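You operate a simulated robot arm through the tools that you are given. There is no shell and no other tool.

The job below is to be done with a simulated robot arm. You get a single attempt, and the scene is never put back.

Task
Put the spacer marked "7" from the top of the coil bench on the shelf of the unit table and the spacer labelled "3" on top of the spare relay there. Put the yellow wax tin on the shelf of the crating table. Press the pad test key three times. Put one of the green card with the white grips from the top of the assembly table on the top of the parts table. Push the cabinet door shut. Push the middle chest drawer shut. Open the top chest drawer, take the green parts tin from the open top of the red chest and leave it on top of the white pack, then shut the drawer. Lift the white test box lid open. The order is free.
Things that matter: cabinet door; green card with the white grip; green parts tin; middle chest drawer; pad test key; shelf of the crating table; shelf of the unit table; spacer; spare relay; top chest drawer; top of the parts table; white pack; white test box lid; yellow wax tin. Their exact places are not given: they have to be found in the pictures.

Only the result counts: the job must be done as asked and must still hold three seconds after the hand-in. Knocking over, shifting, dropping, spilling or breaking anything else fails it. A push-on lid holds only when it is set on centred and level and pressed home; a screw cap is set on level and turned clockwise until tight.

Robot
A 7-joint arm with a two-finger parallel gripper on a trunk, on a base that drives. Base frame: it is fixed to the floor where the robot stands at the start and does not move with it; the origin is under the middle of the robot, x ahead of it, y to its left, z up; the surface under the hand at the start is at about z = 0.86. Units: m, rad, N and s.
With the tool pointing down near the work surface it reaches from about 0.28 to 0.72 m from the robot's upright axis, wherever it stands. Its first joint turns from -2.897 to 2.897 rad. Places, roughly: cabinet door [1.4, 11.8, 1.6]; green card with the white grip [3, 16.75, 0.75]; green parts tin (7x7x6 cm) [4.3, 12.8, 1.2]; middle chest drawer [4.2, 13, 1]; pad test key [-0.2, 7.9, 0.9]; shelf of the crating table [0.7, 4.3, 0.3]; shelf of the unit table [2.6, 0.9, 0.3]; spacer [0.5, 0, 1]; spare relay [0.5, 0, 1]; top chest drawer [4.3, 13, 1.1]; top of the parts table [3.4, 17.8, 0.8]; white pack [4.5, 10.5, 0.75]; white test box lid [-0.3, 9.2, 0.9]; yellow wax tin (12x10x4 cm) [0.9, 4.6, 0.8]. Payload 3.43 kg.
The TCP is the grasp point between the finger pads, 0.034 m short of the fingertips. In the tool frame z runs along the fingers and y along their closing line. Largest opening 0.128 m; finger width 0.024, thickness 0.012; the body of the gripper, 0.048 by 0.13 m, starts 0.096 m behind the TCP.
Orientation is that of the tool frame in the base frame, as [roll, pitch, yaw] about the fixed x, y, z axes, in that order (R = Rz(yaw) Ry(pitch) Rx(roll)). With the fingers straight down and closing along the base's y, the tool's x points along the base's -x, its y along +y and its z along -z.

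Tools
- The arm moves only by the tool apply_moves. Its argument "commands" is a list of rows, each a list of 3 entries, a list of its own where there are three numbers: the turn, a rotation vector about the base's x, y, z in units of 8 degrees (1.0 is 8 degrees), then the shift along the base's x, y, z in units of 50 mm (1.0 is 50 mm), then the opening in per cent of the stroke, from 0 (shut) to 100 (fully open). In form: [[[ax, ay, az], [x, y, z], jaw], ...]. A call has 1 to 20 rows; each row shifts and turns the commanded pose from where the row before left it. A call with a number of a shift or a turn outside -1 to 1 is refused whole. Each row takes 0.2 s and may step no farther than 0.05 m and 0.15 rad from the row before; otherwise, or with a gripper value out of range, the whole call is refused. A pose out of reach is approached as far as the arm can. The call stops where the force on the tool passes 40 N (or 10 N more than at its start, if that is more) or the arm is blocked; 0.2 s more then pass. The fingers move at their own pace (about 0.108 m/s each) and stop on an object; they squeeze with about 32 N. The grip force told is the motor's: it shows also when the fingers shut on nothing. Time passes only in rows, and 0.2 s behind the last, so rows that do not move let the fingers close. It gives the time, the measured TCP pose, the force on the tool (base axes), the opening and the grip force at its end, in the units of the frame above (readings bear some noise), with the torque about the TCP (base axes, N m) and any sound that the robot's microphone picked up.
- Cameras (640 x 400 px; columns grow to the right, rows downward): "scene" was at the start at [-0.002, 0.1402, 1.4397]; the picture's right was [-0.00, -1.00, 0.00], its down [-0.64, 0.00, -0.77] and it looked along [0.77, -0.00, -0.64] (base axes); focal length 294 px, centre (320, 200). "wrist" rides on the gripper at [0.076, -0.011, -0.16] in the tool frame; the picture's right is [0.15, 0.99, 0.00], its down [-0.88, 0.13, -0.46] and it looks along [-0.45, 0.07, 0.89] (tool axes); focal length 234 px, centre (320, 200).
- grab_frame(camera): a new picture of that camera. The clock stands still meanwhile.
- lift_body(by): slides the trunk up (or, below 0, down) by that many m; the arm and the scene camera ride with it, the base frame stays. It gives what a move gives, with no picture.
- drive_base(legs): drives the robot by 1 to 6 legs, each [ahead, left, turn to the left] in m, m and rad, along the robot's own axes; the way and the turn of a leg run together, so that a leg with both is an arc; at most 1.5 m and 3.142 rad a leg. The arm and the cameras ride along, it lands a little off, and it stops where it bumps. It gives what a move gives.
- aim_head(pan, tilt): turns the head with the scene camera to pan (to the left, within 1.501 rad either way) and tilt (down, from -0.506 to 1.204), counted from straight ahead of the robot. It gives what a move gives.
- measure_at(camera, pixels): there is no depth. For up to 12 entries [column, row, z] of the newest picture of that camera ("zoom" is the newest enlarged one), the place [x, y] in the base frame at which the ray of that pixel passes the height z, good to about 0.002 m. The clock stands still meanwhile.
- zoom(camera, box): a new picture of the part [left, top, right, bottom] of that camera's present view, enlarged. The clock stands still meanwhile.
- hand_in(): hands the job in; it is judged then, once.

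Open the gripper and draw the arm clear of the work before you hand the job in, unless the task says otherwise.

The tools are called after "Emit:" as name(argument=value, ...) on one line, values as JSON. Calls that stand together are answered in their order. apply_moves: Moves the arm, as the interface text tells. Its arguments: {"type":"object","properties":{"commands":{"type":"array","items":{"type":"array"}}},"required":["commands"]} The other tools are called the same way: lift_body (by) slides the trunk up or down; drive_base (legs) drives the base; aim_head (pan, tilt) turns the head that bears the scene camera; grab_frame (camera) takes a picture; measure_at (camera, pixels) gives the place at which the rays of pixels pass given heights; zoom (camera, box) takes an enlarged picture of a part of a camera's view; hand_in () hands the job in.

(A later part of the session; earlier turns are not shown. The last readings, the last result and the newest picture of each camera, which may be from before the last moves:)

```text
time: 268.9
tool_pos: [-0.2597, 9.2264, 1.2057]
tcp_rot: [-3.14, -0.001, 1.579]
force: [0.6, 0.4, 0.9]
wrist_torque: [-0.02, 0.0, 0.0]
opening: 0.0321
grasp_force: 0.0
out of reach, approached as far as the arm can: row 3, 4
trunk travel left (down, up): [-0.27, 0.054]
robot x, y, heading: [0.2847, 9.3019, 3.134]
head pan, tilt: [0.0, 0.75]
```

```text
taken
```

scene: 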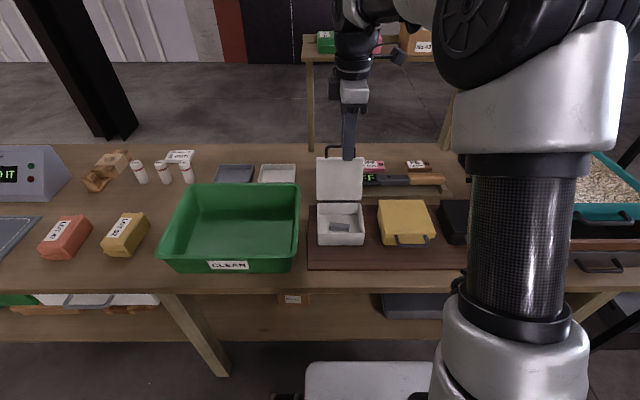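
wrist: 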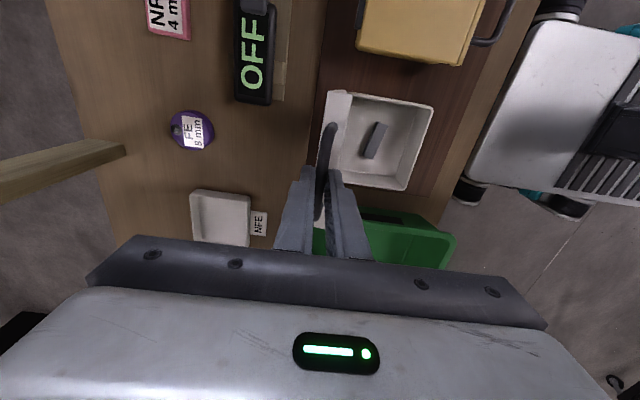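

The lid stays open. I back the base away and restore the hand's yaw and trunk height.

Emit:
drive_base(legs=[[-0.6, 0, 0]])

Emit:
apply_moves(commands=[[[0, 0, -1], [0.5, 0, 0], 25], [[0, 0, -1], [0, 0, 0], 25], [[0, 0, -1], [0, 0, 0], 25], [[0, 0, -1], [0, 0, 0], 25], [[0, 0, -1], [0, 0, 0], 25], [[0, 0, -1], [0, 0, 0], 25], [[0, 0, -1], [0, 0, 0], 25], [[0, 0, -1], [0, 0, 0], 25], [[0, 0, -1], [0, 0, 0], 25], [[0, 0, -1], [0, 0, 0], 25], [[0, 0, -1], [0, 0, 0], 25], [[0, 0, -0.3], [0, 0, 0], 25], [[0, 0, 0], [0, 0, 0], 25]])

Emit:
lift_body(by=-0.12)

Emit:
grab_frame(camera="scene")

Emit:
aim_head(pan=-1.4, tilt=0.2)

Emit:
grab_frame(camera="scene")

```text
time: 272.3
tool_pos: [0.3433, 9.2232, 1.2068]
tcp_rot: [-3.138, 0.001, 1.579]
force: [0.8, -0.7, -0.2]
wrist_torque: [0.02, -0.05, 0.01]
opening: 0.0319
grasp_force: 0.1
trunk travel left (down, up): [-0.27, 0.054]
robot x, y, heading: [0.8978, 9.2967, 3.136]
head pan, tilt: [0.0, 0.75]
```

```text
time: 275.1
tool_pos: [0.3682, 9.2234, 1.2085]
tcp_rot: [-3.139, 0.0, 0.001]
force: [-0.5, -0.3, -1.4]
wrist_torque: [0.02, 0.02, -0.02]
opening: 0.032
grasp_force: 0.2
trunk travel left (down, up): [-0.27, 0.054]
robot x, y, heading: [0.8947, 9.3003, 3.134]
head pan, tilt: [0.0, 0.75]
```

```text
time: 276.6
tool_pos: [0.3678, 9.2234, 1.0873]
tcp_rot: [-3.139, 0.0, 0.0]
force: [0.1, -0.5, 0.6]
wrist_torque: [-0.02, 0.03, -0.03]
opening: 0.0321
grasp_force: 0.1
trunk travel left (down, up): [-0.15, 0.174]
robot x, y, heading: [0.8938, 9.2945, 3.134]
head pan, tilt: [0.0, 0.75]
```

```text
taken
```

scene: 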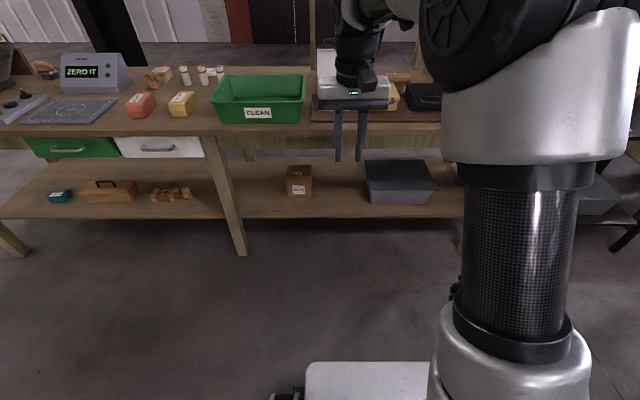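

```text
time: 278.2
tool_pos: [0.3684, 9.2224, 1.087]
tcp_rot: [-3.139, 0.0, 0.003]
force: [-0.7, 0.2, -0.3]
wrist_torque: [-0.01, 0.0, 0.01]
opening: 0.0317
grasp_force: 0.0
trunk travel left (down, up): [-0.15, 0.174]
robot x, y, heading: [0.8951, 9.2963, 3.135]
head pan, tilt: [-1.4, 0.201]
```

```text
taken
```

scene: 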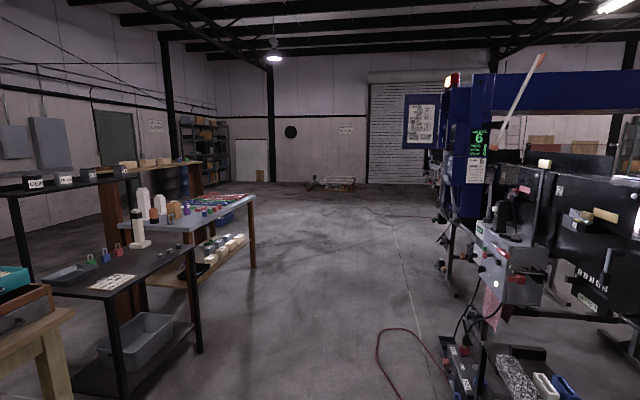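

Next area: the blue cabinet/machine on the right with an open door panel at (422,120). I turn to face +y and look.

Emit:
drive_base(legs=[[0, 0, -1.565]])

Emit:
aim_head(pan=-0.2, tilt=0.1)

Emit:
grab_frame(camera="scene")

Emit:
zoom(camera="scene", box=[320, 50, 640, 250])

```text
time: 282.6
tool_pos: [0.8359, 9.8286, 1.0867]
tcp_rot: [-3.139, 0.0, -1.601]
force: [0.1, -0.3, 0.0]
wrist_torque: [0.04, -0.01, -0.02]
opening: 0.032
grasp_force: 0.1
trunk travel left (down, up): [-0.15, 0.174]
robot x, y, heading: [0.8959, 9.297, 1.528]
head pan, tilt: [-1.4, 0.201]
```

```text
time: 284.0
tool_pos: [0.8363, 9.8281, 1.0875]
tcp_rot: [-3.141, 0.001, -1.6]
force: [0.0, 0.5, -0.6]
wrist_torque: [0.0, -0.01, 0.01]
opening: 0.0322
grasp_force: 0.0
trunk travel left (down, up): [-0.15, 0.174]
robot x, y, heading: [0.8952, 9.2974, 1.535]
head pan, tilt: [-0.201, 0.099]
```

```text
taken
```

scene: 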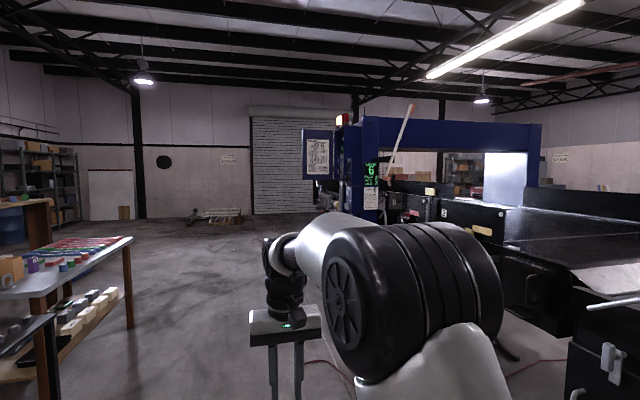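

```text
2.00 times, centred on (480, 150) of scene
```

zoom: 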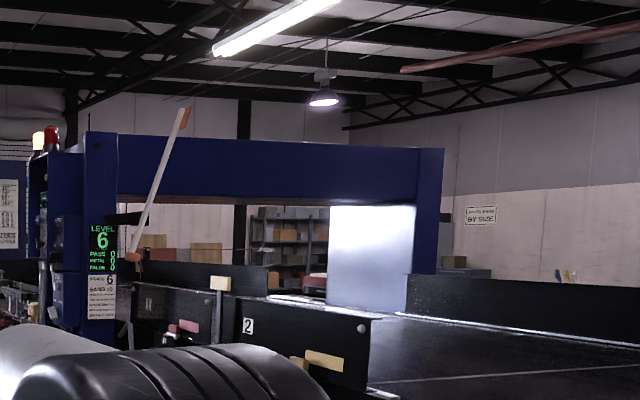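

The open door (with paper) is at (318,155), left of the blue post. I measure the floor hazards and the door's rough place, then go closer.

Emit:
measure_at(camera="scene", pixels=[[325, 362, 0.0], [350, 385, 0.0], [303, 155, 1.6], [333, 155, 1.6], [128, 325, 0], [360, 200, 1.2], [303, 130, 1.85], [303, 180, 1.35]])

Emit:
aim_head(pan=-0.2, tilt=0.6)

Emit:
grab_frame(camera="scene")

```text
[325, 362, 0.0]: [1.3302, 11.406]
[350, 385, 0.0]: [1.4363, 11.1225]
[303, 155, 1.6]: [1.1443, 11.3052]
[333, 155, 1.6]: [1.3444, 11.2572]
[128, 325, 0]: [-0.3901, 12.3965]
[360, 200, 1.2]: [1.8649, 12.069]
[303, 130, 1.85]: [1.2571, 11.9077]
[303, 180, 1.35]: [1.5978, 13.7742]
```

```text
time: 284.9
tool_pos: [0.8359, 9.8287, 1.087]
tcp_rot: [-3.139, 0.0, -1.601]
force: [0.7, -0.3, 0.0]
wrist_torque: [0.02, -0.02, 0.02]
opening: 0.0319
grasp_force: 0.1
trunk travel left (down, up): [-0.15, 0.174]
robot x, y, heading: [0.8963, 9.3012, 1.537]
head pan, tilt: [-0.201, 0.6]
```

```text
taken
```

scene: 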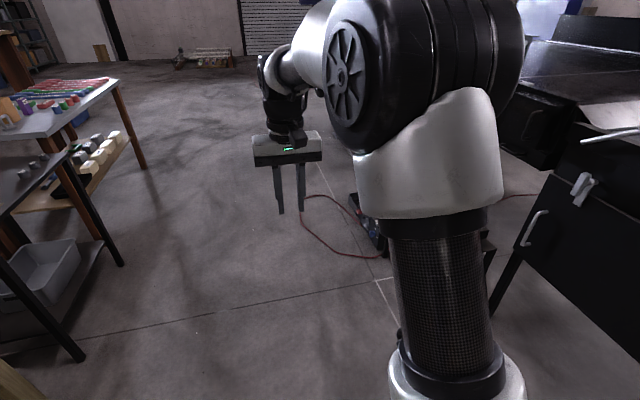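

I drive forward-left to about (0.55, 10.7) keeping clear of the shelf on the left and hose on the right.

Emit:
drive_base(legs=[[1.4, 0.35, 0.03]])

Emit:
aim_head(pan=-0.6, tilt=0.1)

Emit:
grab_frame(camera="scene")

```text
time: 291.8
tool_pos: [0.4873, 11.1653, 1.0864]
tcp_rot: [-3.14, -0.002, -1.558]
force: [-0.2, -0.1, 0.0]
wrist_torque: [-0.03, -0.02, 0.0]
opening: 0.032
grasp_force: 0.1
trunk travel left (down, up): [-0.15, 0.174]
robot x, y, heading: [0.5712, 10.6407, 1.58]
head pan, tilt: [-0.201, 0.6]
```

```text
time: 292.7
tool_pos: [0.4856, 11.1654, 1.0874]
tcp_rot: [-3.14, 0.0, -1.557]
force: [-0.7, -0.2, -0.4]
wrist_torque: [0.01, 0.0, 0.0]
opening: 0.0318
grasp_force: 0.1
trunk travel left (down, up): [-0.15, 0.174]
robot x, y, heading: [0.5691, 10.6426, 1.575]
head pan, tilt: [-0.6, 0.099]
```

```text
taken
```

scene: 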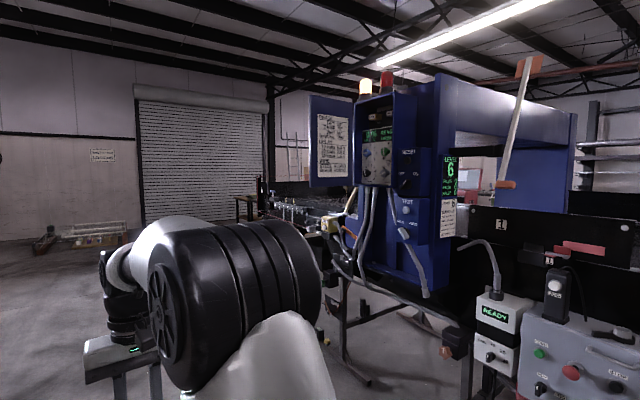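

The cabinet opens toward -x, with the door hinged at its far (+y) edge, standing open about 90°. I zoom and measure its edges.

Emit:
zoom(camera="scene", box=[290, 60, 490, 220])

Emit:
measure_at(camera="scene", pixels=[[310, 186, 1.3], [310, 186, 1.35], [310, 186, 1.4], [352, 186, 1.35], [352, 186, 1.4], [310, 96, 1.8], [310, 96, 1.9], [352, 100, 1.8], [390, 188, 1.35], [390, 188, 1.4]])

```text
2.50 times, centred on (390, 140) of scene
```

zoom: 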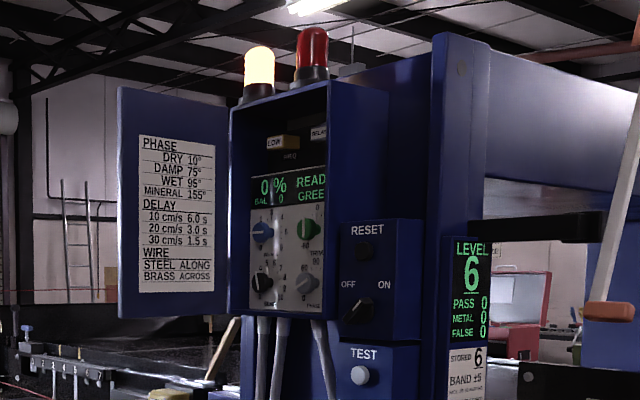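

```text
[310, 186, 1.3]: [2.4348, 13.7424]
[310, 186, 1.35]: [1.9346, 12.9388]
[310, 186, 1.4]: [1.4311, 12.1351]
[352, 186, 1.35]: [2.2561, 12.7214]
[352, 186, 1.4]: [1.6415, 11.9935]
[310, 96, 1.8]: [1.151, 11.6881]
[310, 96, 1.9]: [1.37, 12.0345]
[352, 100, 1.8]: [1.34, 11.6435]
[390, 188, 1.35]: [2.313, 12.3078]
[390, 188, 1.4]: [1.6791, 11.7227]
```

Triangulated: hinge ≈(1.52, 11.84), free edge ≈(1.245, 11.83), z 1.41–1.85; it must swing toward -y and then +x. I drive to (0.5, 11.7) and face +x.

Emit:
drive_base(legs=[[1.06, 0.07, 0], [0, 0, -1.575]])

Emit:
aim_head(pan=0.1, tilt=0.1)

Emit:
grab_frame(camera="scene")

```text
time: 301.9
tool_pos: [0.9941, 11.7735, 1.0864]
tcp_rot: [-3.14, 0.001, -3.072]
force: [-0.1, 0.0, -1.1]
wrist_torque: [-0.01, 0.03, 0.0]
opening: 0.0319
grasp_force: 0.1
trunk travel left (down, up): [-0.15, 0.174]
robot x, y, heading: [0.4743, 11.6575, 0.066]
head pan, tilt: [-0.6, 0.099]
```

```text
time: 303.0
tool_pos: [0.9939, 11.7737, 1.087]
tcp_rot: [-3.14, -0.002, -3.07]
force: [-0.4, 0.8, 0.5]
wrist_torque: [-0.02, -0.02, 0.04]
opening: 0.0319
grasp_force: 0.1
trunk travel left (down, up): [-0.15, 0.174]
robot x, y, heading: [0.476, 11.6608, 0.06]
head pan, tilt: [0.099, 0.099]
```

```text
taken
```

scene: 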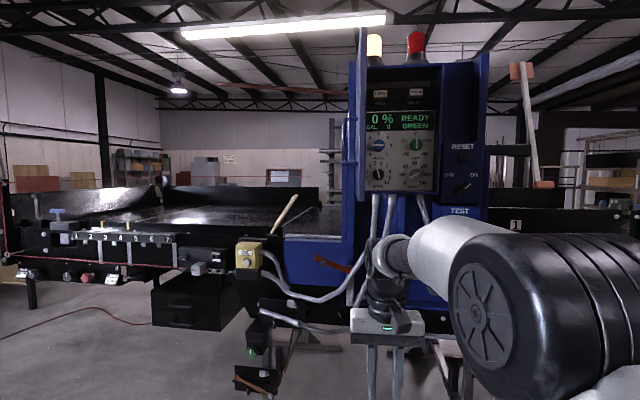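

Facing the cabinet; the door is seen edge-on at px 358. I raise the trunk and move the hand left and up, then tilt the tool to point at +x.

Emit:
lift_body(by=0.17)

Emit:
apply_moves(commands=[[[0, 0, 0], [0.4, 0.7, 0.4], 0], [[0, 0, 0], [0.4, 0.7, 0.4], 0], [[0, 0, 0], [0.4, 0.7, 0.4], 0], [[0, -1, 0], [0.4, 0.5, 0.4], 0], [[0, -1, 0], [0.2, 0.5, 0.4], 0], [[0, -1, 0], [0, 0, 0.4], 0], [[0, -1, 0], [0, 0, 0.4], 0], [[0, -1, 0], [0, 0, 0.4], 0], [[0, -1, 0], [0, 0, 0.4], 0], [[0, 0, 0], [0, 0, 0], 0]])

Emit:
grab_frame(camera="scene")

```text
time: 304.9
tool_pos: [0.9949, 11.7726, 1.2563]
tcp_rot: [-3.141, 0.0, -3.07]
force: [-1.3, 0.7, 0.2]
wrist_torque: [0.01, -0.01, -0.03]
opening: 0.0318
grasp_force: 0.1
trunk travel left (down, up): [-0.32, 0.004]
robot x, y, heading: [0.474, 11.6629, 0.059]
head pan, tilt: [0.099, 0.099]
```

```text
time: 307.1
tool_pos: [1.0835, 11.927, 1.4375]
tcp_rot: [-3.06, 0.835, -3.034]
force: [0.1, -0.9, 0.4]
wrist_torque: [0.0, 0.04, -0.05]
opening: 0.0
grasp_force: 32.1
trunk travel left (down, up): [-0.32, 0.004]
robot x, y, heading: [0.47, 11.662, 0.065]
head pan, tilt: [0.099, 0.099]
```

```text
taken
```

scene: 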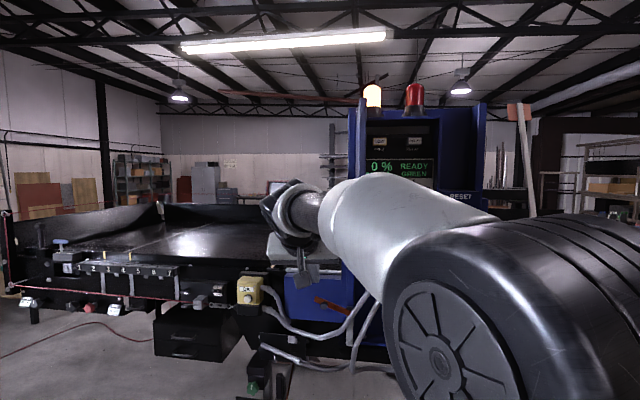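

Half tilted. I continue the tilt and raise to z≈1.55.

Emit:
apply_moves(commands=[[[0, -1, 0], [0, 0, 0.5], 0], [[0, -1, 0], [0, 0, 0.5], 0], [[0, -1, 0], [0, 0, 0.5], 0], [[0, -1, 0], [0, 0, 0.5], 0], [[0, 0, 0], [0, 0, 0], 0]])

Emit:
grab_frame(camera="scene")

Emit:
grab_frame(camera="wrist")

```text
time: 308.3
tool_pos: [1.0822, 11.9259, 1.5372]
tcp_rot: [-2.754, 1.382, -2.749]
force: [-0.3, 0.5, -0.1]
wrist_torque: [-0.01, -0.01, -0.01]
opening: 0.0
grasp_force: 32.2
trunk travel left (down, up): [-0.32, 0.004]
robot x, y, heading: [0.4726, 11.6588, 0.067]
head pan, tilt: [0.099, 0.099]
```

```text
taken
```

scene: 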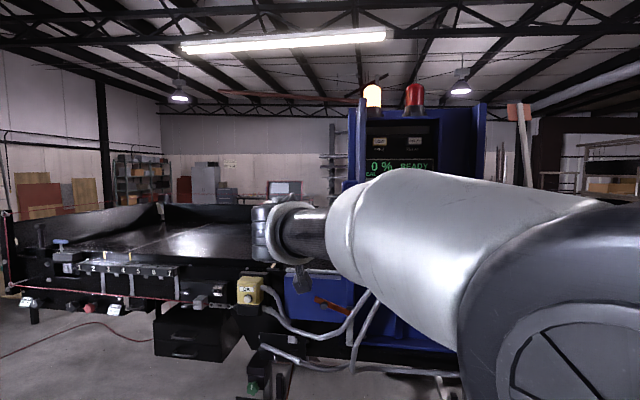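

```text
taken
```

wrist: 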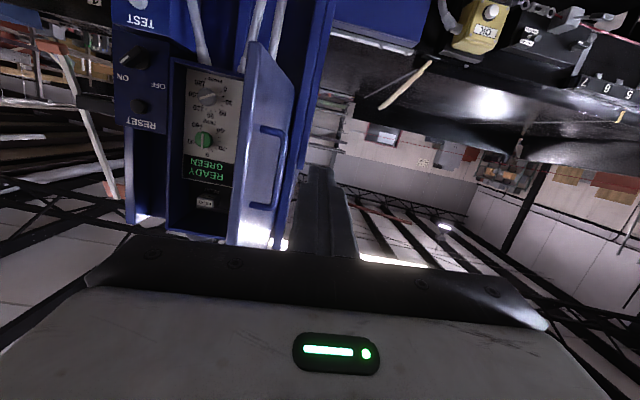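

The wrist view shows the door's outer face with its handle, and the finger on its +y side. I drive 0.12 m closer and lower to z≈1.5 (below the handle).

Emit:
apply_moves(commands=[[[0, 0, 0], [0, 0.6, -0.7], 0], [[0, 0, 0], [0, 0, 0], 0]])

Emit:
drive_base(legs=[[0.12, 0, -0.06]])

Emit:
grab_frame(camera="wrist")

```text
time: 308.9
tool_pos: [1.0849, 11.9562, 1.5013]
tcp_rot: [-2.755, 1.381, -2.752]
force: [0.1, 0.3, -0.6]
wrist_torque: [0.0, -0.08, 0.01]
opening: 0.0002
grasp_force: 32.4
trunk travel left (down, up): [-0.32, 0.004]
robot x, y, heading: [0.47, 11.6622, 0.068]
head pan, tilt: [0.099, 0.099]
```

```text
time: 310.1
tool_pos: [1.2208, 11.9217, 1.5016]
tcp_rot: [-2.755, 1.382, -2.813]
force: [0.4, 1.6, -0.1]
wrist_torque: [0.0, -0.02, 0.01]
opening: 0.0002
grasp_force: 32.1
trunk travel left (down, up): [-0.32, 0.004]
robot x, y, heading: [0.5902, 11.6631, 0.002]
head pan, tilt: [0.099, 0.099]
```

```text
taken
```

wrist: 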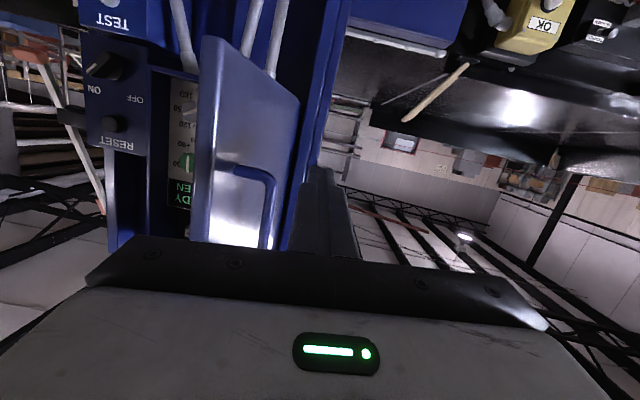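

The finger is alongside the outer face. I advance 8 cm along +x.

Emit:
apply_moves(commands=[[[0, 0, 0], [0.5, 0.1, -0.1], 0], [[0, 0, 0], [0.5, 0.1, -0.1], 0], [[0, 0, 0], [0.6, 0, 0], 0], [[0, 0, 0], [0, 0, 0], 0]])

Emit:
grab_frame(camera="wrist")

Emit:
grab_frame(camera="scene")

```text
time: 311.1
tool_pos: [1.2997, 11.932, 1.4905]
tcp_rot: [-2.757, 1.383, -2.813]
force: [0.0, 0.3, -0.2]
wrist_torque: [-0.02, 0.0, -0.04]
opening: 0.0
grasp_force: 31.5
trunk travel left (down, up): [-0.32, 0.004]
robot x, y, heading: [0.5931, 11.6646, 0.002]
head pan, tilt: [0.099, 0.099]
```

```text
taken
```

wrist: 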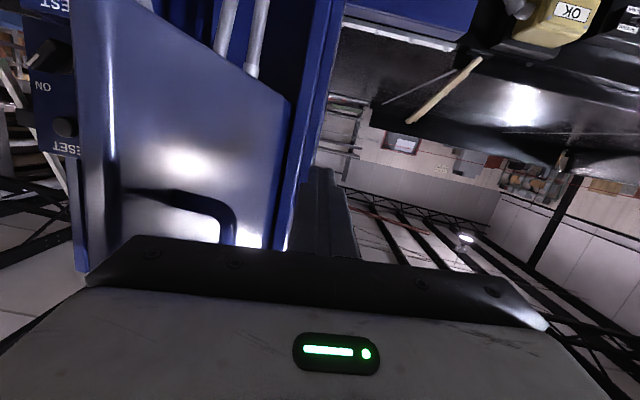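

```text
taken
```

scene: 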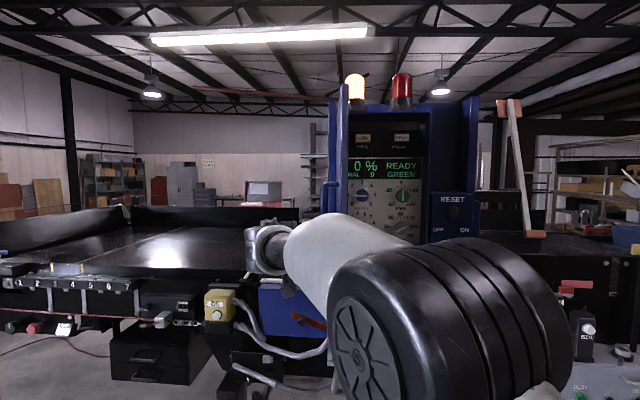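

Finger tip reaches ~9 cm past the free edge. I sweep toward -y to start swinging the door.

Emit:
apply_moves(commands=[[[0, 0, 0], [-0.1, -0.7, 0], 0], [[0, 0, 0], [-0.1, -0.7, 0], 0], [[0, 0, 0], [0.05, -0.7, 0], 0], [[0, 0, 0], [0.05, -0.7, 0], 0], [[0, 0, 0], [0, 0, 0], 0]])

Emit:
grab_frame(camera="wrist")

Emit:
grab_frame(camera="scene")

```text
time: 312.3
tool_pos: [1.2942, 11.7904, 1.4935]
tcp_rot: [-2.754, 1.382, -2.812]
force: [-0.8, -0.5, -0.3]
wrist_torque: [-0.01, -0.01, 0.02]
opening: 0.0
grasp_force: 31.7
trunk travel left (down, up): [-0.32, 0.004]
robot x, y, heading: [0.5923, 11.6667, -0.001]
head pan, tilt: [0.099, 0.099]
```

```text
taken
```

wrist: 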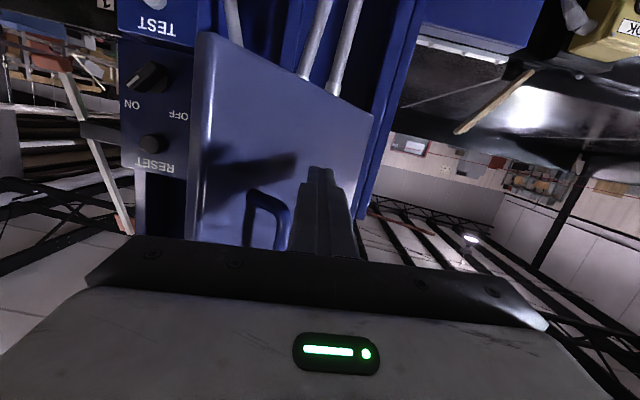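

```text
taken
```

scene: 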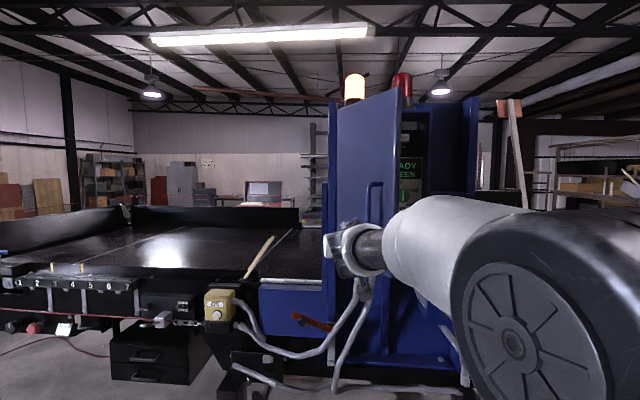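

The door is swinging shut. I continue along the arc.

Emit:
apply_moves(commands=[[[0, 0, 0], [0.26, -0.63, 0], 0], [[0, 0, 0], [0.28, -0.63, 0], 0], [[0, 0, 0], [0.5, -0.5, 0], 0], [[0, 0, 0], [0.5, -0.5, 0], 0], [[0, 0, 0], [0, 0, 0], 0]])

Emit:
grab_frame(camera="wrist")

Emit:
grab_frame(camera="scene")

```text
time: 313.5
tool_pos: [1.3721, 11.6772, 1.4927]
tcp_rot: [-2.752, 1.382, -2.809]
force: [0.8, -0.2, 0.2]
wrist_torque: [0.0, 0.0, -0.04]
opening: 0.0
grasp_force: 31.8
trunk travel left (down, up): [-0.32, 0.004]
robot x, y, heading: [0.5923, 11.6683, 0.007]
head pan, tilt: [0.099, 0.099]
```

```text
taken
```

wrist: 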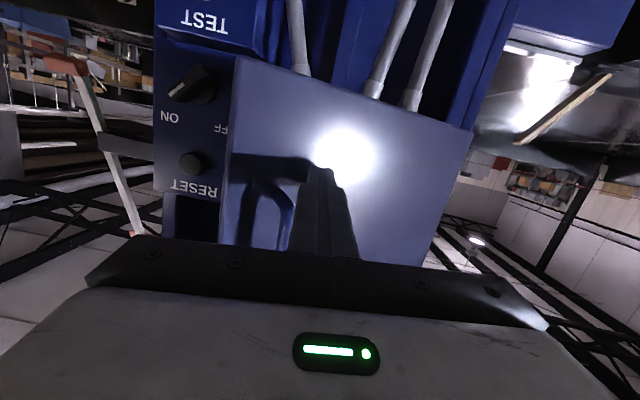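

```text
taken
```

scene: 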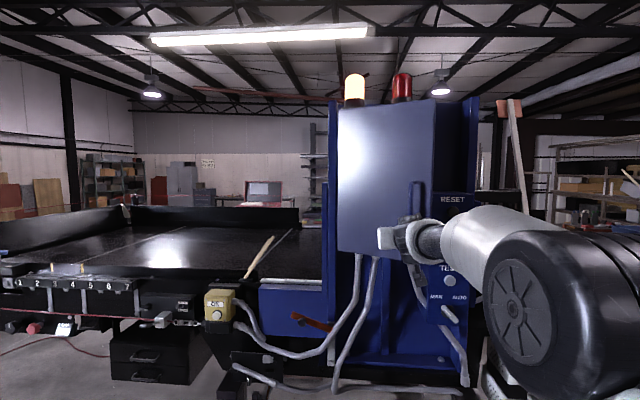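

About 65° closed. I push on in +x.

Emit:
apply_moves(commands=[[[0, 0, 0], [0.6, -0.3, 0], 0], [[0, 0, 0], [0.6, -0.1, 0], 0], [[0, 0, 0], [0.5, 0, 0], 0], [[0, 0, 0], [0, 0, 0], 0]])

Emit:
grab_frame(camera="wrist")

Emit:
grab_frame(camera="scene")

```text
time: 314.5
tool_pos: [1.4548, 11.6576, 1.4923]
tcp_rot: [-2.758, 1.383, -2.814]
force: [0.0, -0.1, 0.3]
wrist_torque: [-0.02, 0.01, 0.01]
opening: 0.0002
grasp_force: 32.1
trunk travel left (down, up): [-0.32, 0.004]
robot x, y, heading: [0.5873, 11.6624, -0.001]
head pan, tilt: [0.099, 0.099]
```

```text
taken
```

wrist: 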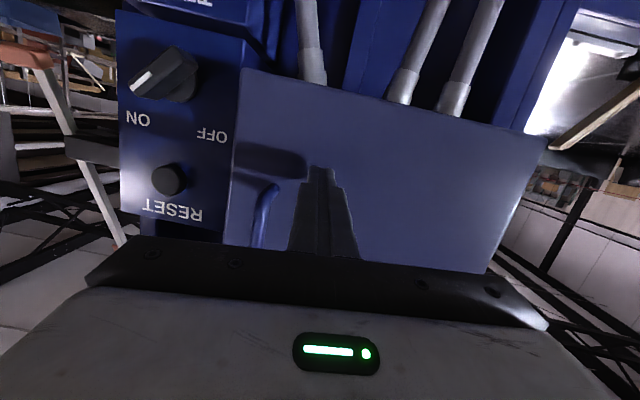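

```text
taken
```

scene: 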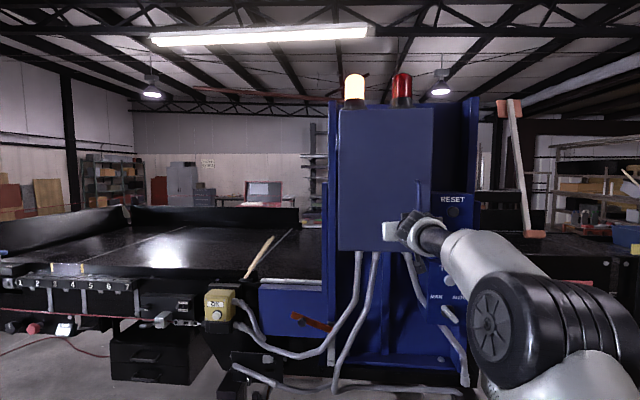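

Nearly shut. Small +x steps until firm contact.

Emit:
apply_moves(commands=[[[0, 0, 0], [0.2, 0, 0], 0], [[0, 0, 0], [0.2, 0, 0], 0], [[0, 0, 0], [0.15, 0, 0], 0], [[0, 0, 0], [0.15, 0, 0], 0], [[0, 0, 0], [0, 0, 0], 0]])

```text
time: 315.1
tool_pos: [1.466, 11.6579, 1.4924]
tcp_rot: [-2.767, 1.375, -2.827]
force: [-34.0, 0.6, -3.3]
wrist_torque: [0.05, -0.04, 0.19]
opening: 0.0
grasp_force: 31.9
trunk travel left (down, up): [-0.32, 0.004]
robot x, y, heading: [0.592, 11.6628, 0.004]
head pan, tilt: [0.099, 0.099]
stopped in row 2: the force on the tool passed its limit at 55 N (the readings are from after the stop); the commanded pose is now the measured one
```

Firm stop (55 N): the door is against its frame. I back off and check it stays shut.

Emit:
apply_moves(commands=[[[0, 0, 0], [-0.4, 0, 0], 0], [[0, 0, 0], [-0.8, 0, 0], 0], [[0, 0, 0], [-0.8, 0, 0], 0], [[0, 0, 0], [-0.8, 0, 0], 0], [[0, 0, 0], [0, 0, 0], 0]])

Emit:
drive_base(legs=[[-0.3, 0, 0]])

Emit:
grab_frame(camera="wrist")

Emit:
grab_frame(camera="scene")

```text
time: 316.3
tool_pos: [1.3288, 11.6597, 1.4903]
tcp_rot: [-2.774, 1.37, -2.832]
force: [0.1, 0.6, 0.3]
wrist_torque: [0.01, 0.05, -0.03]
opening: 0.0
grasp_force: 32.0
trunk travel left (down, up): [-0.32, 0.004]
robot x, y, heading: [0.5896, 11.6667, 0.002]
head pan, tilt: [0.099, 0.099]
```

```text
time: 318.4
tool_pos: [1.0248, 11.6543, 1.492]
tcp_rot: [-2.769, 1.371, -2.837]
force: [0.1, -0.9, -0.4]
wrist_torque: [-0.01, 0.01, 0.03]
opening: 0.0001
grasp_force: 31.5
trunk travel left (down, up): [-0.32, 0.004]
robot x, y, heading: [0.2852, 11.666, -0.008]
head pan, tilt: [0.099, 0.099]
```

```text
taken
```

wrist: 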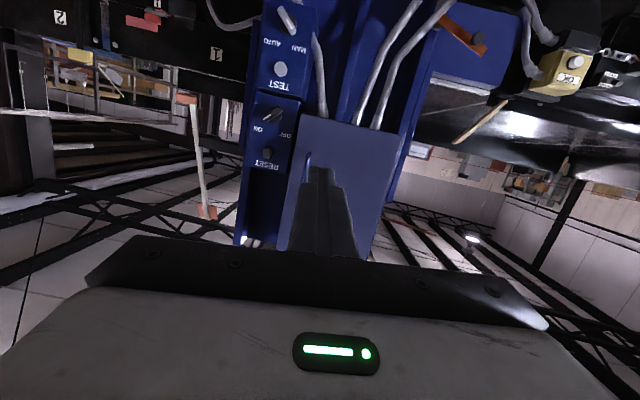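

```text
taken
```

scene: 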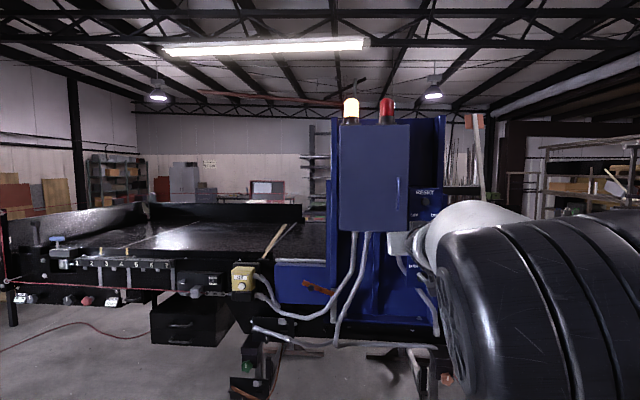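

I zoom to verify the door is flush.

Emit:
zoom(camera="scene", box=[310, 90, 460, 260])

Emit:
zoom(camera="wrist", box=[230, 90, 430, 270])

```text
2.35 times, centred on (385, 175) of scene
```

zoom: 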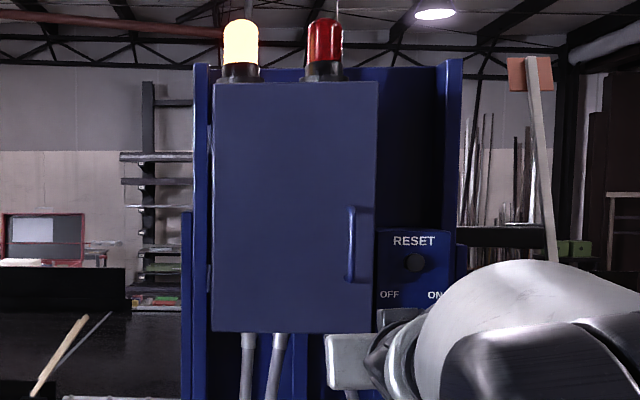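

```text
2.22 times, centred on (330, 180) of wrist
```

zoom: 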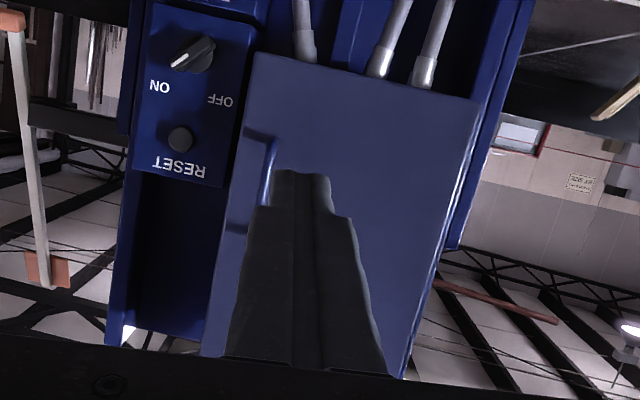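

The door is flush shut. I return the tool to pointing down and lower the trunk to mid-height.

Emit:
apply_moves(commands=[[[0, 1, 0], [-0.2, 0, -0.4], 0], [[0, 1, 0], [-0.2, 0, -0.4], 0], [[0, 1, 0], [-0.2, 0, -0.4], 0], [[0, 1, 0], [0, 0, -0.4], 0], [[0, 1, 0], [0, 0, -0.4], 0], [[0, 1, 0], [0, 0, -0.4], 0], [[0, 1, 0], [0, 0, -0.4], 0], [[0, 1, 0], [0, 0, -0.4], 0], [[0, 1, 0], [0, 0, -0.4], 0], [[0, 1, 0], [0, 0, -0.4], 0], [[0, 0, 0], [0, 0, 0], 0]])

Emit:
lift_body(by=-0.17)

Emit:
aim_head(pan=0.7, tilt=0.2)

Emit:
grab_frame(camera="scene")

```text
time: 320.8
tool_pos: [0.9551, 11.6503, 1.2794]
tcp_rot: [-3.07, -0.017, -3.083]
force: [-1.1, 0.5, 1.0]
wrist_torque: [0.02, 0.03, 0.0]
opening: 0.0002
grasp_force: 32.3
out of reach, approached as far as the arm can: row 9, 10
trunk travel left (down, up): [-0.32, 0.004]
robot x, y, heading: [0.2805, 11.6692, -0.006]
head pan, tilt: [0.099, 0.099]
```

```text
time: 322.7
tool_pos: [0.9565, 11.6489, 1.1096]
tcp_rot: [-3.07, -0.016, -3.083]
force: [0.2, -0.7, -0.2]
wrist_torque: [-0.04, -0.03, 0.04]
opening: 0.0002
grasp_force: 32.1
trunk travel left (down, up): [-0.15, 0.174]
robot x, y, heading: [0.2829, 11.6626, -0.004]
head pan, tilt: [0.099, 0.099]
```

```text
time: 323.7
tool_pos: [0.9562, 11.6496, 1.11]
tcp_rot: [-3.068, -0.016, -3.082]
force: [0.0, -0.3, 0.2]
wrist_torque: [-0.02, -0.01, -0.02]
opening: 0.0001
grasp_force: 31.8
trunk travel left (down, up): [-0.15, 0.174]
robot x, y, heading: [0.2856, 11.666, -0.005]
head pan, tilt: [0.7, 0.201]
```

```text
taken
```

scene: 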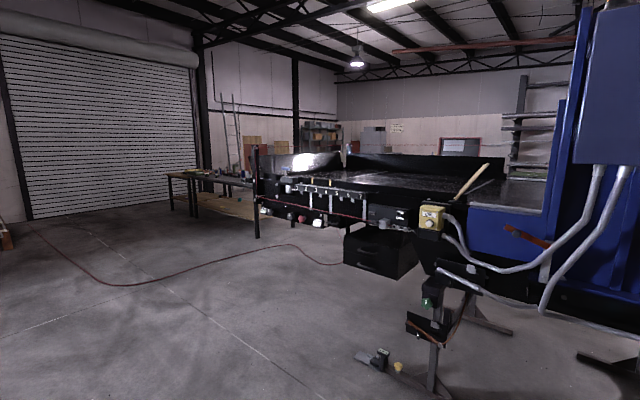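

I measure the machine's far end, the hose and the table beyond.

Emit:
measure_at(camera="scene", pixels=[[257, 237, 0], [190, 216, 0], [171, 210, 0], [345, 264, 0], [290, 246, 0], [130, 285, 0], [75, 245, 0], [65, 215, 0], [400, 278, 0], [300, 190, 0]])

Emit:
zoom(camera="scene", box=[150, 100, 350, 280])

```text
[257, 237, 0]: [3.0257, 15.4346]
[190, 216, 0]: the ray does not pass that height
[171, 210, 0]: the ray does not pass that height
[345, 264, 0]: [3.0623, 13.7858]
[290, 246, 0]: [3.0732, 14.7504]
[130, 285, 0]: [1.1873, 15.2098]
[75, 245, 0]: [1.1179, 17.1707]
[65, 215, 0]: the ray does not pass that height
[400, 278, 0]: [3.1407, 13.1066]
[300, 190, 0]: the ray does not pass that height
```

```text
2.22 times, centred on (250, 190) of scene
```

zoom: 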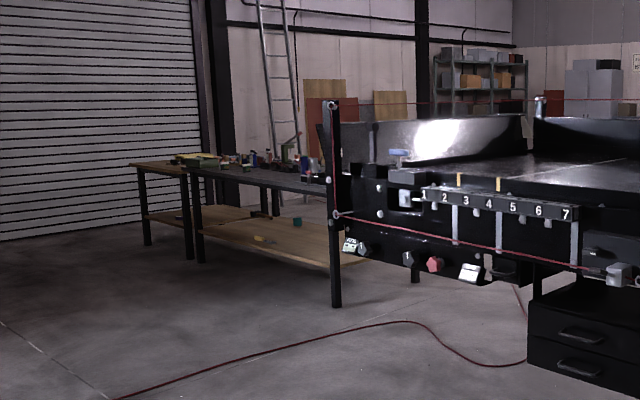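

I look to the right side (pan -0.6) for a way round to the red chest and white pack.

Emit:
aim_head(pan=-0.9, tilt=0.2)

Emit:
grab_frame(camera="scene")

Emit:
aim_head(pan=1.45, tilt=0.2)

Emit:
grab_frame(camera="scene")

```text
time: 325.4
tool_pos: [0.9568, 11.6502, 1.1099]
tcp_rot: [-3.068, -0.016, -3.081]
force: [-0.7, -0.2, -0.6]
wrist_torque: [0.0, -0.01, 0.01]
opening: 0.0
grasp_force: 32.2
trunk travel left (down, up): [-0.15, 0.174]
robot x, y, heading: [0.2849, 11.664, -0.008]
head pan, tilt: [-0.901, 0.201]
```

```text
taken
```

scene: 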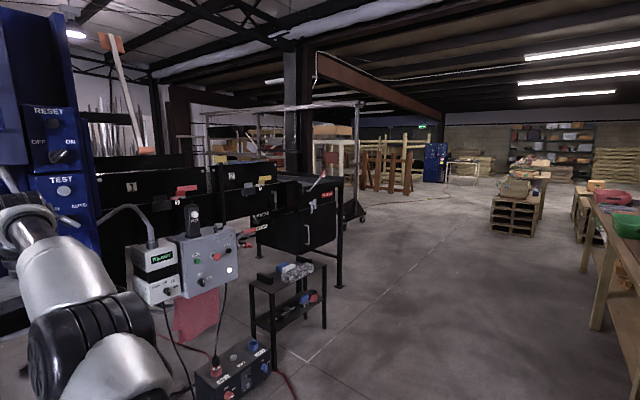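

```text
time: 327.5
tool_pos: [0.9558, 11.6495, 1.1104]
tcp_rot: [-3.07, -0.016, -3.082]
force: [-0.7, -0.4, 0.5]
wrist_torque: [0.03, 0.01, -0.03]
opening: 0.0001
grasp_force: 32.0
trunk travel left (down, up): [-0.15, 0.174]
robot x, y, heading: [0.2851, 11.6641, -0.007]
head pan, tilt: [1.45, 0.201]
```

```text
taken
```

scene: 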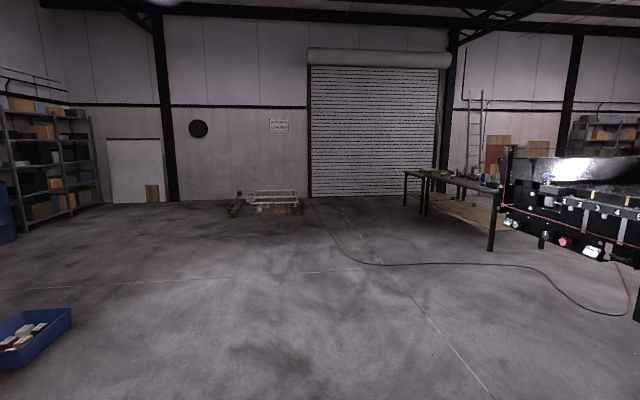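

The way round the south of the machine looks open. I retract the hand and drive south along the aisle, then look east.

Emit:
apply_moves(commands=[[[0, 0, 0], [-0.9, 0, 0.2], 0], [[0, 0, 0], [-0.9, 0, 0.2], 0], [[0, 0, 0], [-0.9, 0, 0.2], 0], [[0, 0, 0], [-0.9, 0, 0], 0], [[0.5, 0, 0], [-0.4, 0, 0], 0], [[0, 0, 0], [0, 0, 0], 0]])

Emit:
drive_base(legs=[[0.15, -1.45, 0], [0.15, -1.45, 0]])

Emit:
aim_head(pan=0.0, tilt=0.25)

Emit:
grab_frame(camera="scene")

```text
time: 328.9
tool_pos: [0.7577, 11.6473, 1.1394]
tcp_rot: [-3.14, -0.01, -3.084]
force: [0.3, 0.7, 0.7]
wrist_torque: [0.06, 0.0, 0.0]
opening: 0.0002
grasp_force: 31.7
trunk travel left (down, up): [-0.15, 0.174]
robot x, y, heading: [0.2842, 11.6646, -0.0]
head pan, tilt: [1.45, 0.201]
```

```text
time: 356.6
tool_pos: [0.909, 8.721, 1.139]
tcp_rot: [-3.14, -0.011, -3.135]
force: [0.5, -0.3, 0.1]
wrist_torque: [-0.01, -0.03, 0.01]
opening: 0.0
grasp_force: 31.9
trunk travel left (down, up): [-0.15, 0.174]
robot x, y, heading: [0.4431, 8.7677, -0.057]
head pan, tilt: [1.45, 0.201]
```

```text
time: 358.2
tool_pos: [0.9097, 8.7219, 1.1401]
tcp_rot: [-3.139, -0.01, -3.135]
force: [0.7, 0.4, 0.2]
wrist_torque: [0.01, 0.0, -0.01]
opening: 0.0
grasp_force: 31.6
trunk travel left (down, up): [-0.15, 0.174]
robot x, y, heading: [0.4397, 8.7625, -0.058]
head pan, tilt: [0.0, 0.25]
```

```text
taken
```

scene: 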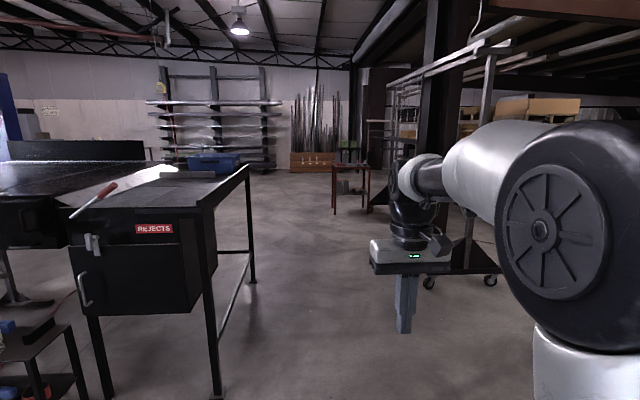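

East view: the REJECTS table on the left and a wheeled rack on the right with a corridor between. I measure it.

Emit:
measure_at(camera="scene", pixels=[[217, 392, 0], [253, 282, 0], [428, 288, 0], [492, 284, 0], [334, 213, 0], [368, 209, 0], [291, 172, 0], [105, 398, 0]])

Emit:
zoom(camera="scene", box=[130, 60, 400, 230])

```text
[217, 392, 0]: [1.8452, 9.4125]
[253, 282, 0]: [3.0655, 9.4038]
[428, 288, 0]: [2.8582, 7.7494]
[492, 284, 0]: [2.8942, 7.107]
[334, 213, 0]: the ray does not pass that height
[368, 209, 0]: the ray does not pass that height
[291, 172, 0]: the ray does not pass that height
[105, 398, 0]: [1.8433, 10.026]
```

```text
2.35 times, centred on (265, 145) of scene
```

zoom: 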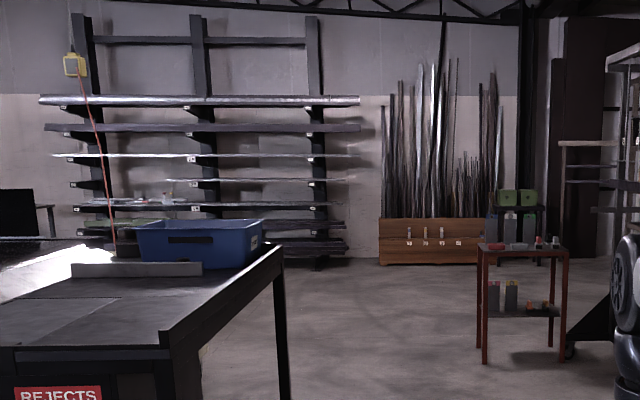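

The corridor is y 7.75–9.40; I drive east along y≈8.7 for 3 m and look north.

Emit:
drive_base(legs=[[0, 0, 0.056], [1.5, -0.05, 0], [1.5, 0, 0]])

Emit:
aim_head(pan=1.1, tilt=0.25)

Emit:
grab_frame(camera="scene")

Emit:
aim_head(pan=0.3, tilt=0.25)

Emit:
grab_frame(camera="scene")

```text
refused: leg 2 is longer than a leg can be; nothing moved
```

```text
time: 359.5
tool_pos: [0.9099, 8.721, 1.1392]
tcp_rot: [-3.14, -0.011, -3.135]
force: [0.9, 0.1, -0.5]
wrist_torque: [0.01, -0.04, -0.01]
opening: 0.0
grasp_force: 32.3
trunk travel left (down, up): [-0.15, 0.174]
robot x, y, heading: [0.4382, 8.7649, -0.062]
head pan, tilt: [1.1, 0.25]
```

```text
taken
```

scene: 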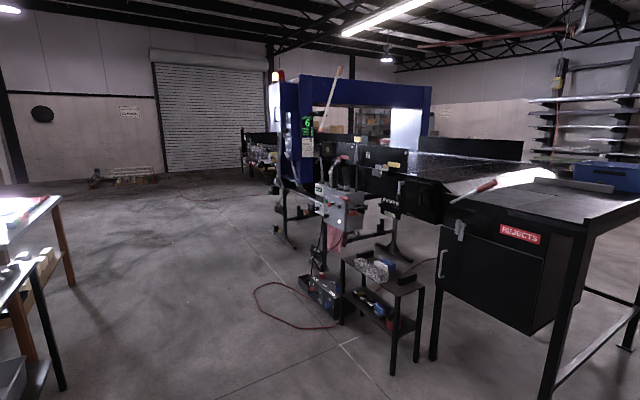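

```text
time: 360.7
tool_pos: [0.9094, 8.7225, 1.1394]
tcp_rot: [-3.141, -0.01, -3.133]
force: [0.3, -0.5, 0.1]
wrist_torque: [0.01, 0.01, -0.01]
opening: 0.0
grasp_force: 32.1
trunk travel left (down, up): [-0.15, 0.174]
robot x, y, heading: [0.4368, 8.7642, -0.058]
head pan, tilt: [0.3, 0.25]
```

```text
taken
```

scene: 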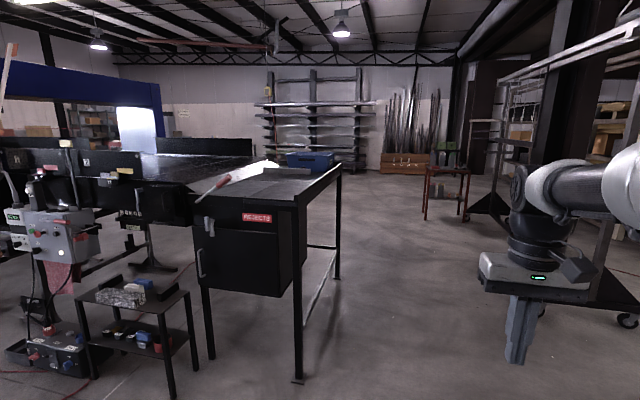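

Drive leg was too long; I repeat with shorter legs.

Emit:
drive_base(legs=[[0, 0, 0.058], [1.48, -0.05, 0], [1.45, 0, 0]])

Emit:
aim_head(pan=1.2, tilt=0.25)

Emit:
grab_frame(camera="scene")

Emit:
aim_head(pan=0.4, tilt=0.25)

Emit:
grab_frame(camera="scene")

```text
time: 375.2
tool_pos: [3.8317, 8.6776, 1.1384]
tcp_rot: [-3.139, -0.011, -3.091]
force: [-0.3, 0.3, 0.0]
wrist_torque: [-0.04, 0.05, -0.02]
opening: 0.0
grasp_force: 31.9
trunk travel left (down, up): [-0.15, 0.174]
robot x, y, heading: [3.3607, 8.7003, -0.017]
head pan, tilt: [0.3, 0.25]
```

```text
time: 376.4
tool_pos: [3.8315, 8.6789, 1.1398]
tcp_rot: [-3.139, -0.012, -3.091]
force: [-0.6, -1.1, 0.0]
wrist_torque: [0.01, 0.01, 0.03]
opening: 0.0001
grasp_force: 32.2
trunk travel left (down, up): [-0.15, 0.174]
robot x, y, heading: [3.3579, 8.701, -0.016]
head pan, tilt: [1.201, 0.25]
```

```text
taken
```

scene: 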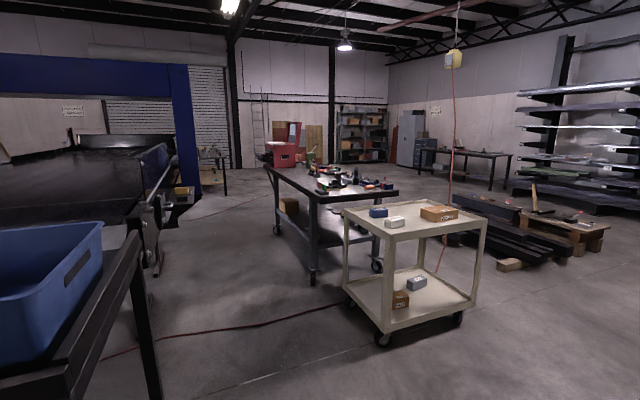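

```text
time: 377.5
tool_pos: [3.8332, 8.6768, 1.1393]
tcp_rot: [-3.141, -0.011, -3.091]
force: [-0.3, 0.4, 0.3]
wrist_torque: [-0.04, 0.02, 0.02]
opening: 0.0002
grasp_force: 32.5
trunk travel left (down, up): [-0.15, 0.174]
robot x, y, heading: [3.3578, 8.7008, -0.018]
head pan, tilt: [0.4, 0.25]
```

```text
taken
```

scene: 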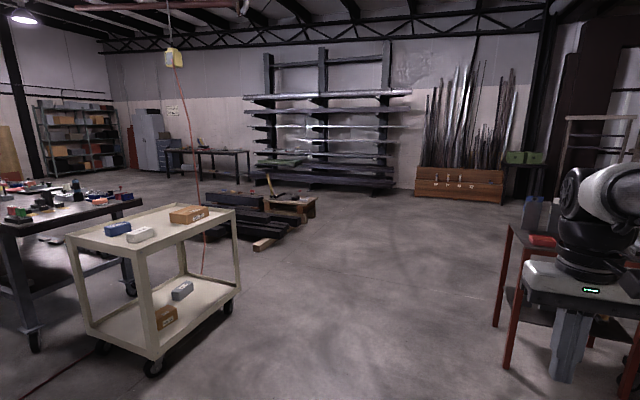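

I zoom toward the red chest and trolley, and measure floor contact points.

Emit:
aim_head(pan=1.2, tilt=0.25)

Emit:
grab_frame(camera="scene")

Emit:
measure_at(camera="scene", pixels=[[313, 284, 0], [277, 232, 0], [377, 270, 0], [382, 342, 0], [457, 322, 0], [350, 303, 0], [160, 275, 0], [158, 398, 0], [265, 325, 0], [107, 357, 0]])

Emit:
zoom(camera="scene", box=[230, 100, 490, 260])

```text
time: 378.7
tool_pos: [3.8316, 8.6776, 1.1389]
tcp_rot: [-3.139, -0.01, -3.092]
force: [-0.8, 0.1, -0.4]
wrist_torque: [-0.01, 0.01, 0.01]
opening: 0.0
grasp_force: 31.8
trunk travel left (down, up): [-0.15, 0.174]
robot x, y, heading: [3.36, 8.7014, -0.015]
head pan, tilt: [1.201, 0.25]
```

```text
taken
```

scene: 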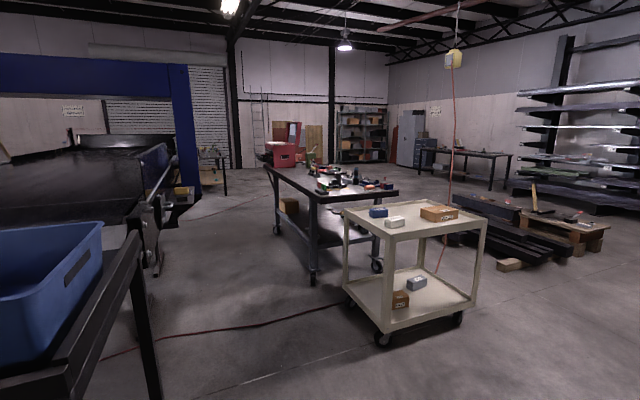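

```text
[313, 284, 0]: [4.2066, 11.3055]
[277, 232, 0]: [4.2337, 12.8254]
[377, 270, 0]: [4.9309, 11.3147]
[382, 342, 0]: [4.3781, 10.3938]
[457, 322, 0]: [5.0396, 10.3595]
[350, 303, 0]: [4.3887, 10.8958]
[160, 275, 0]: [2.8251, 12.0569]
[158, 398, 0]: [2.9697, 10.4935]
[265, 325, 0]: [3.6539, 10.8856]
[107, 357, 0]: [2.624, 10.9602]
```

```text
2.46 times, centred on (360, 180) of scene
```

zoom: 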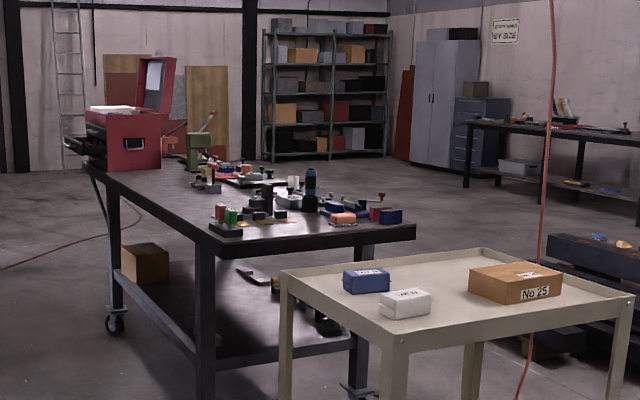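

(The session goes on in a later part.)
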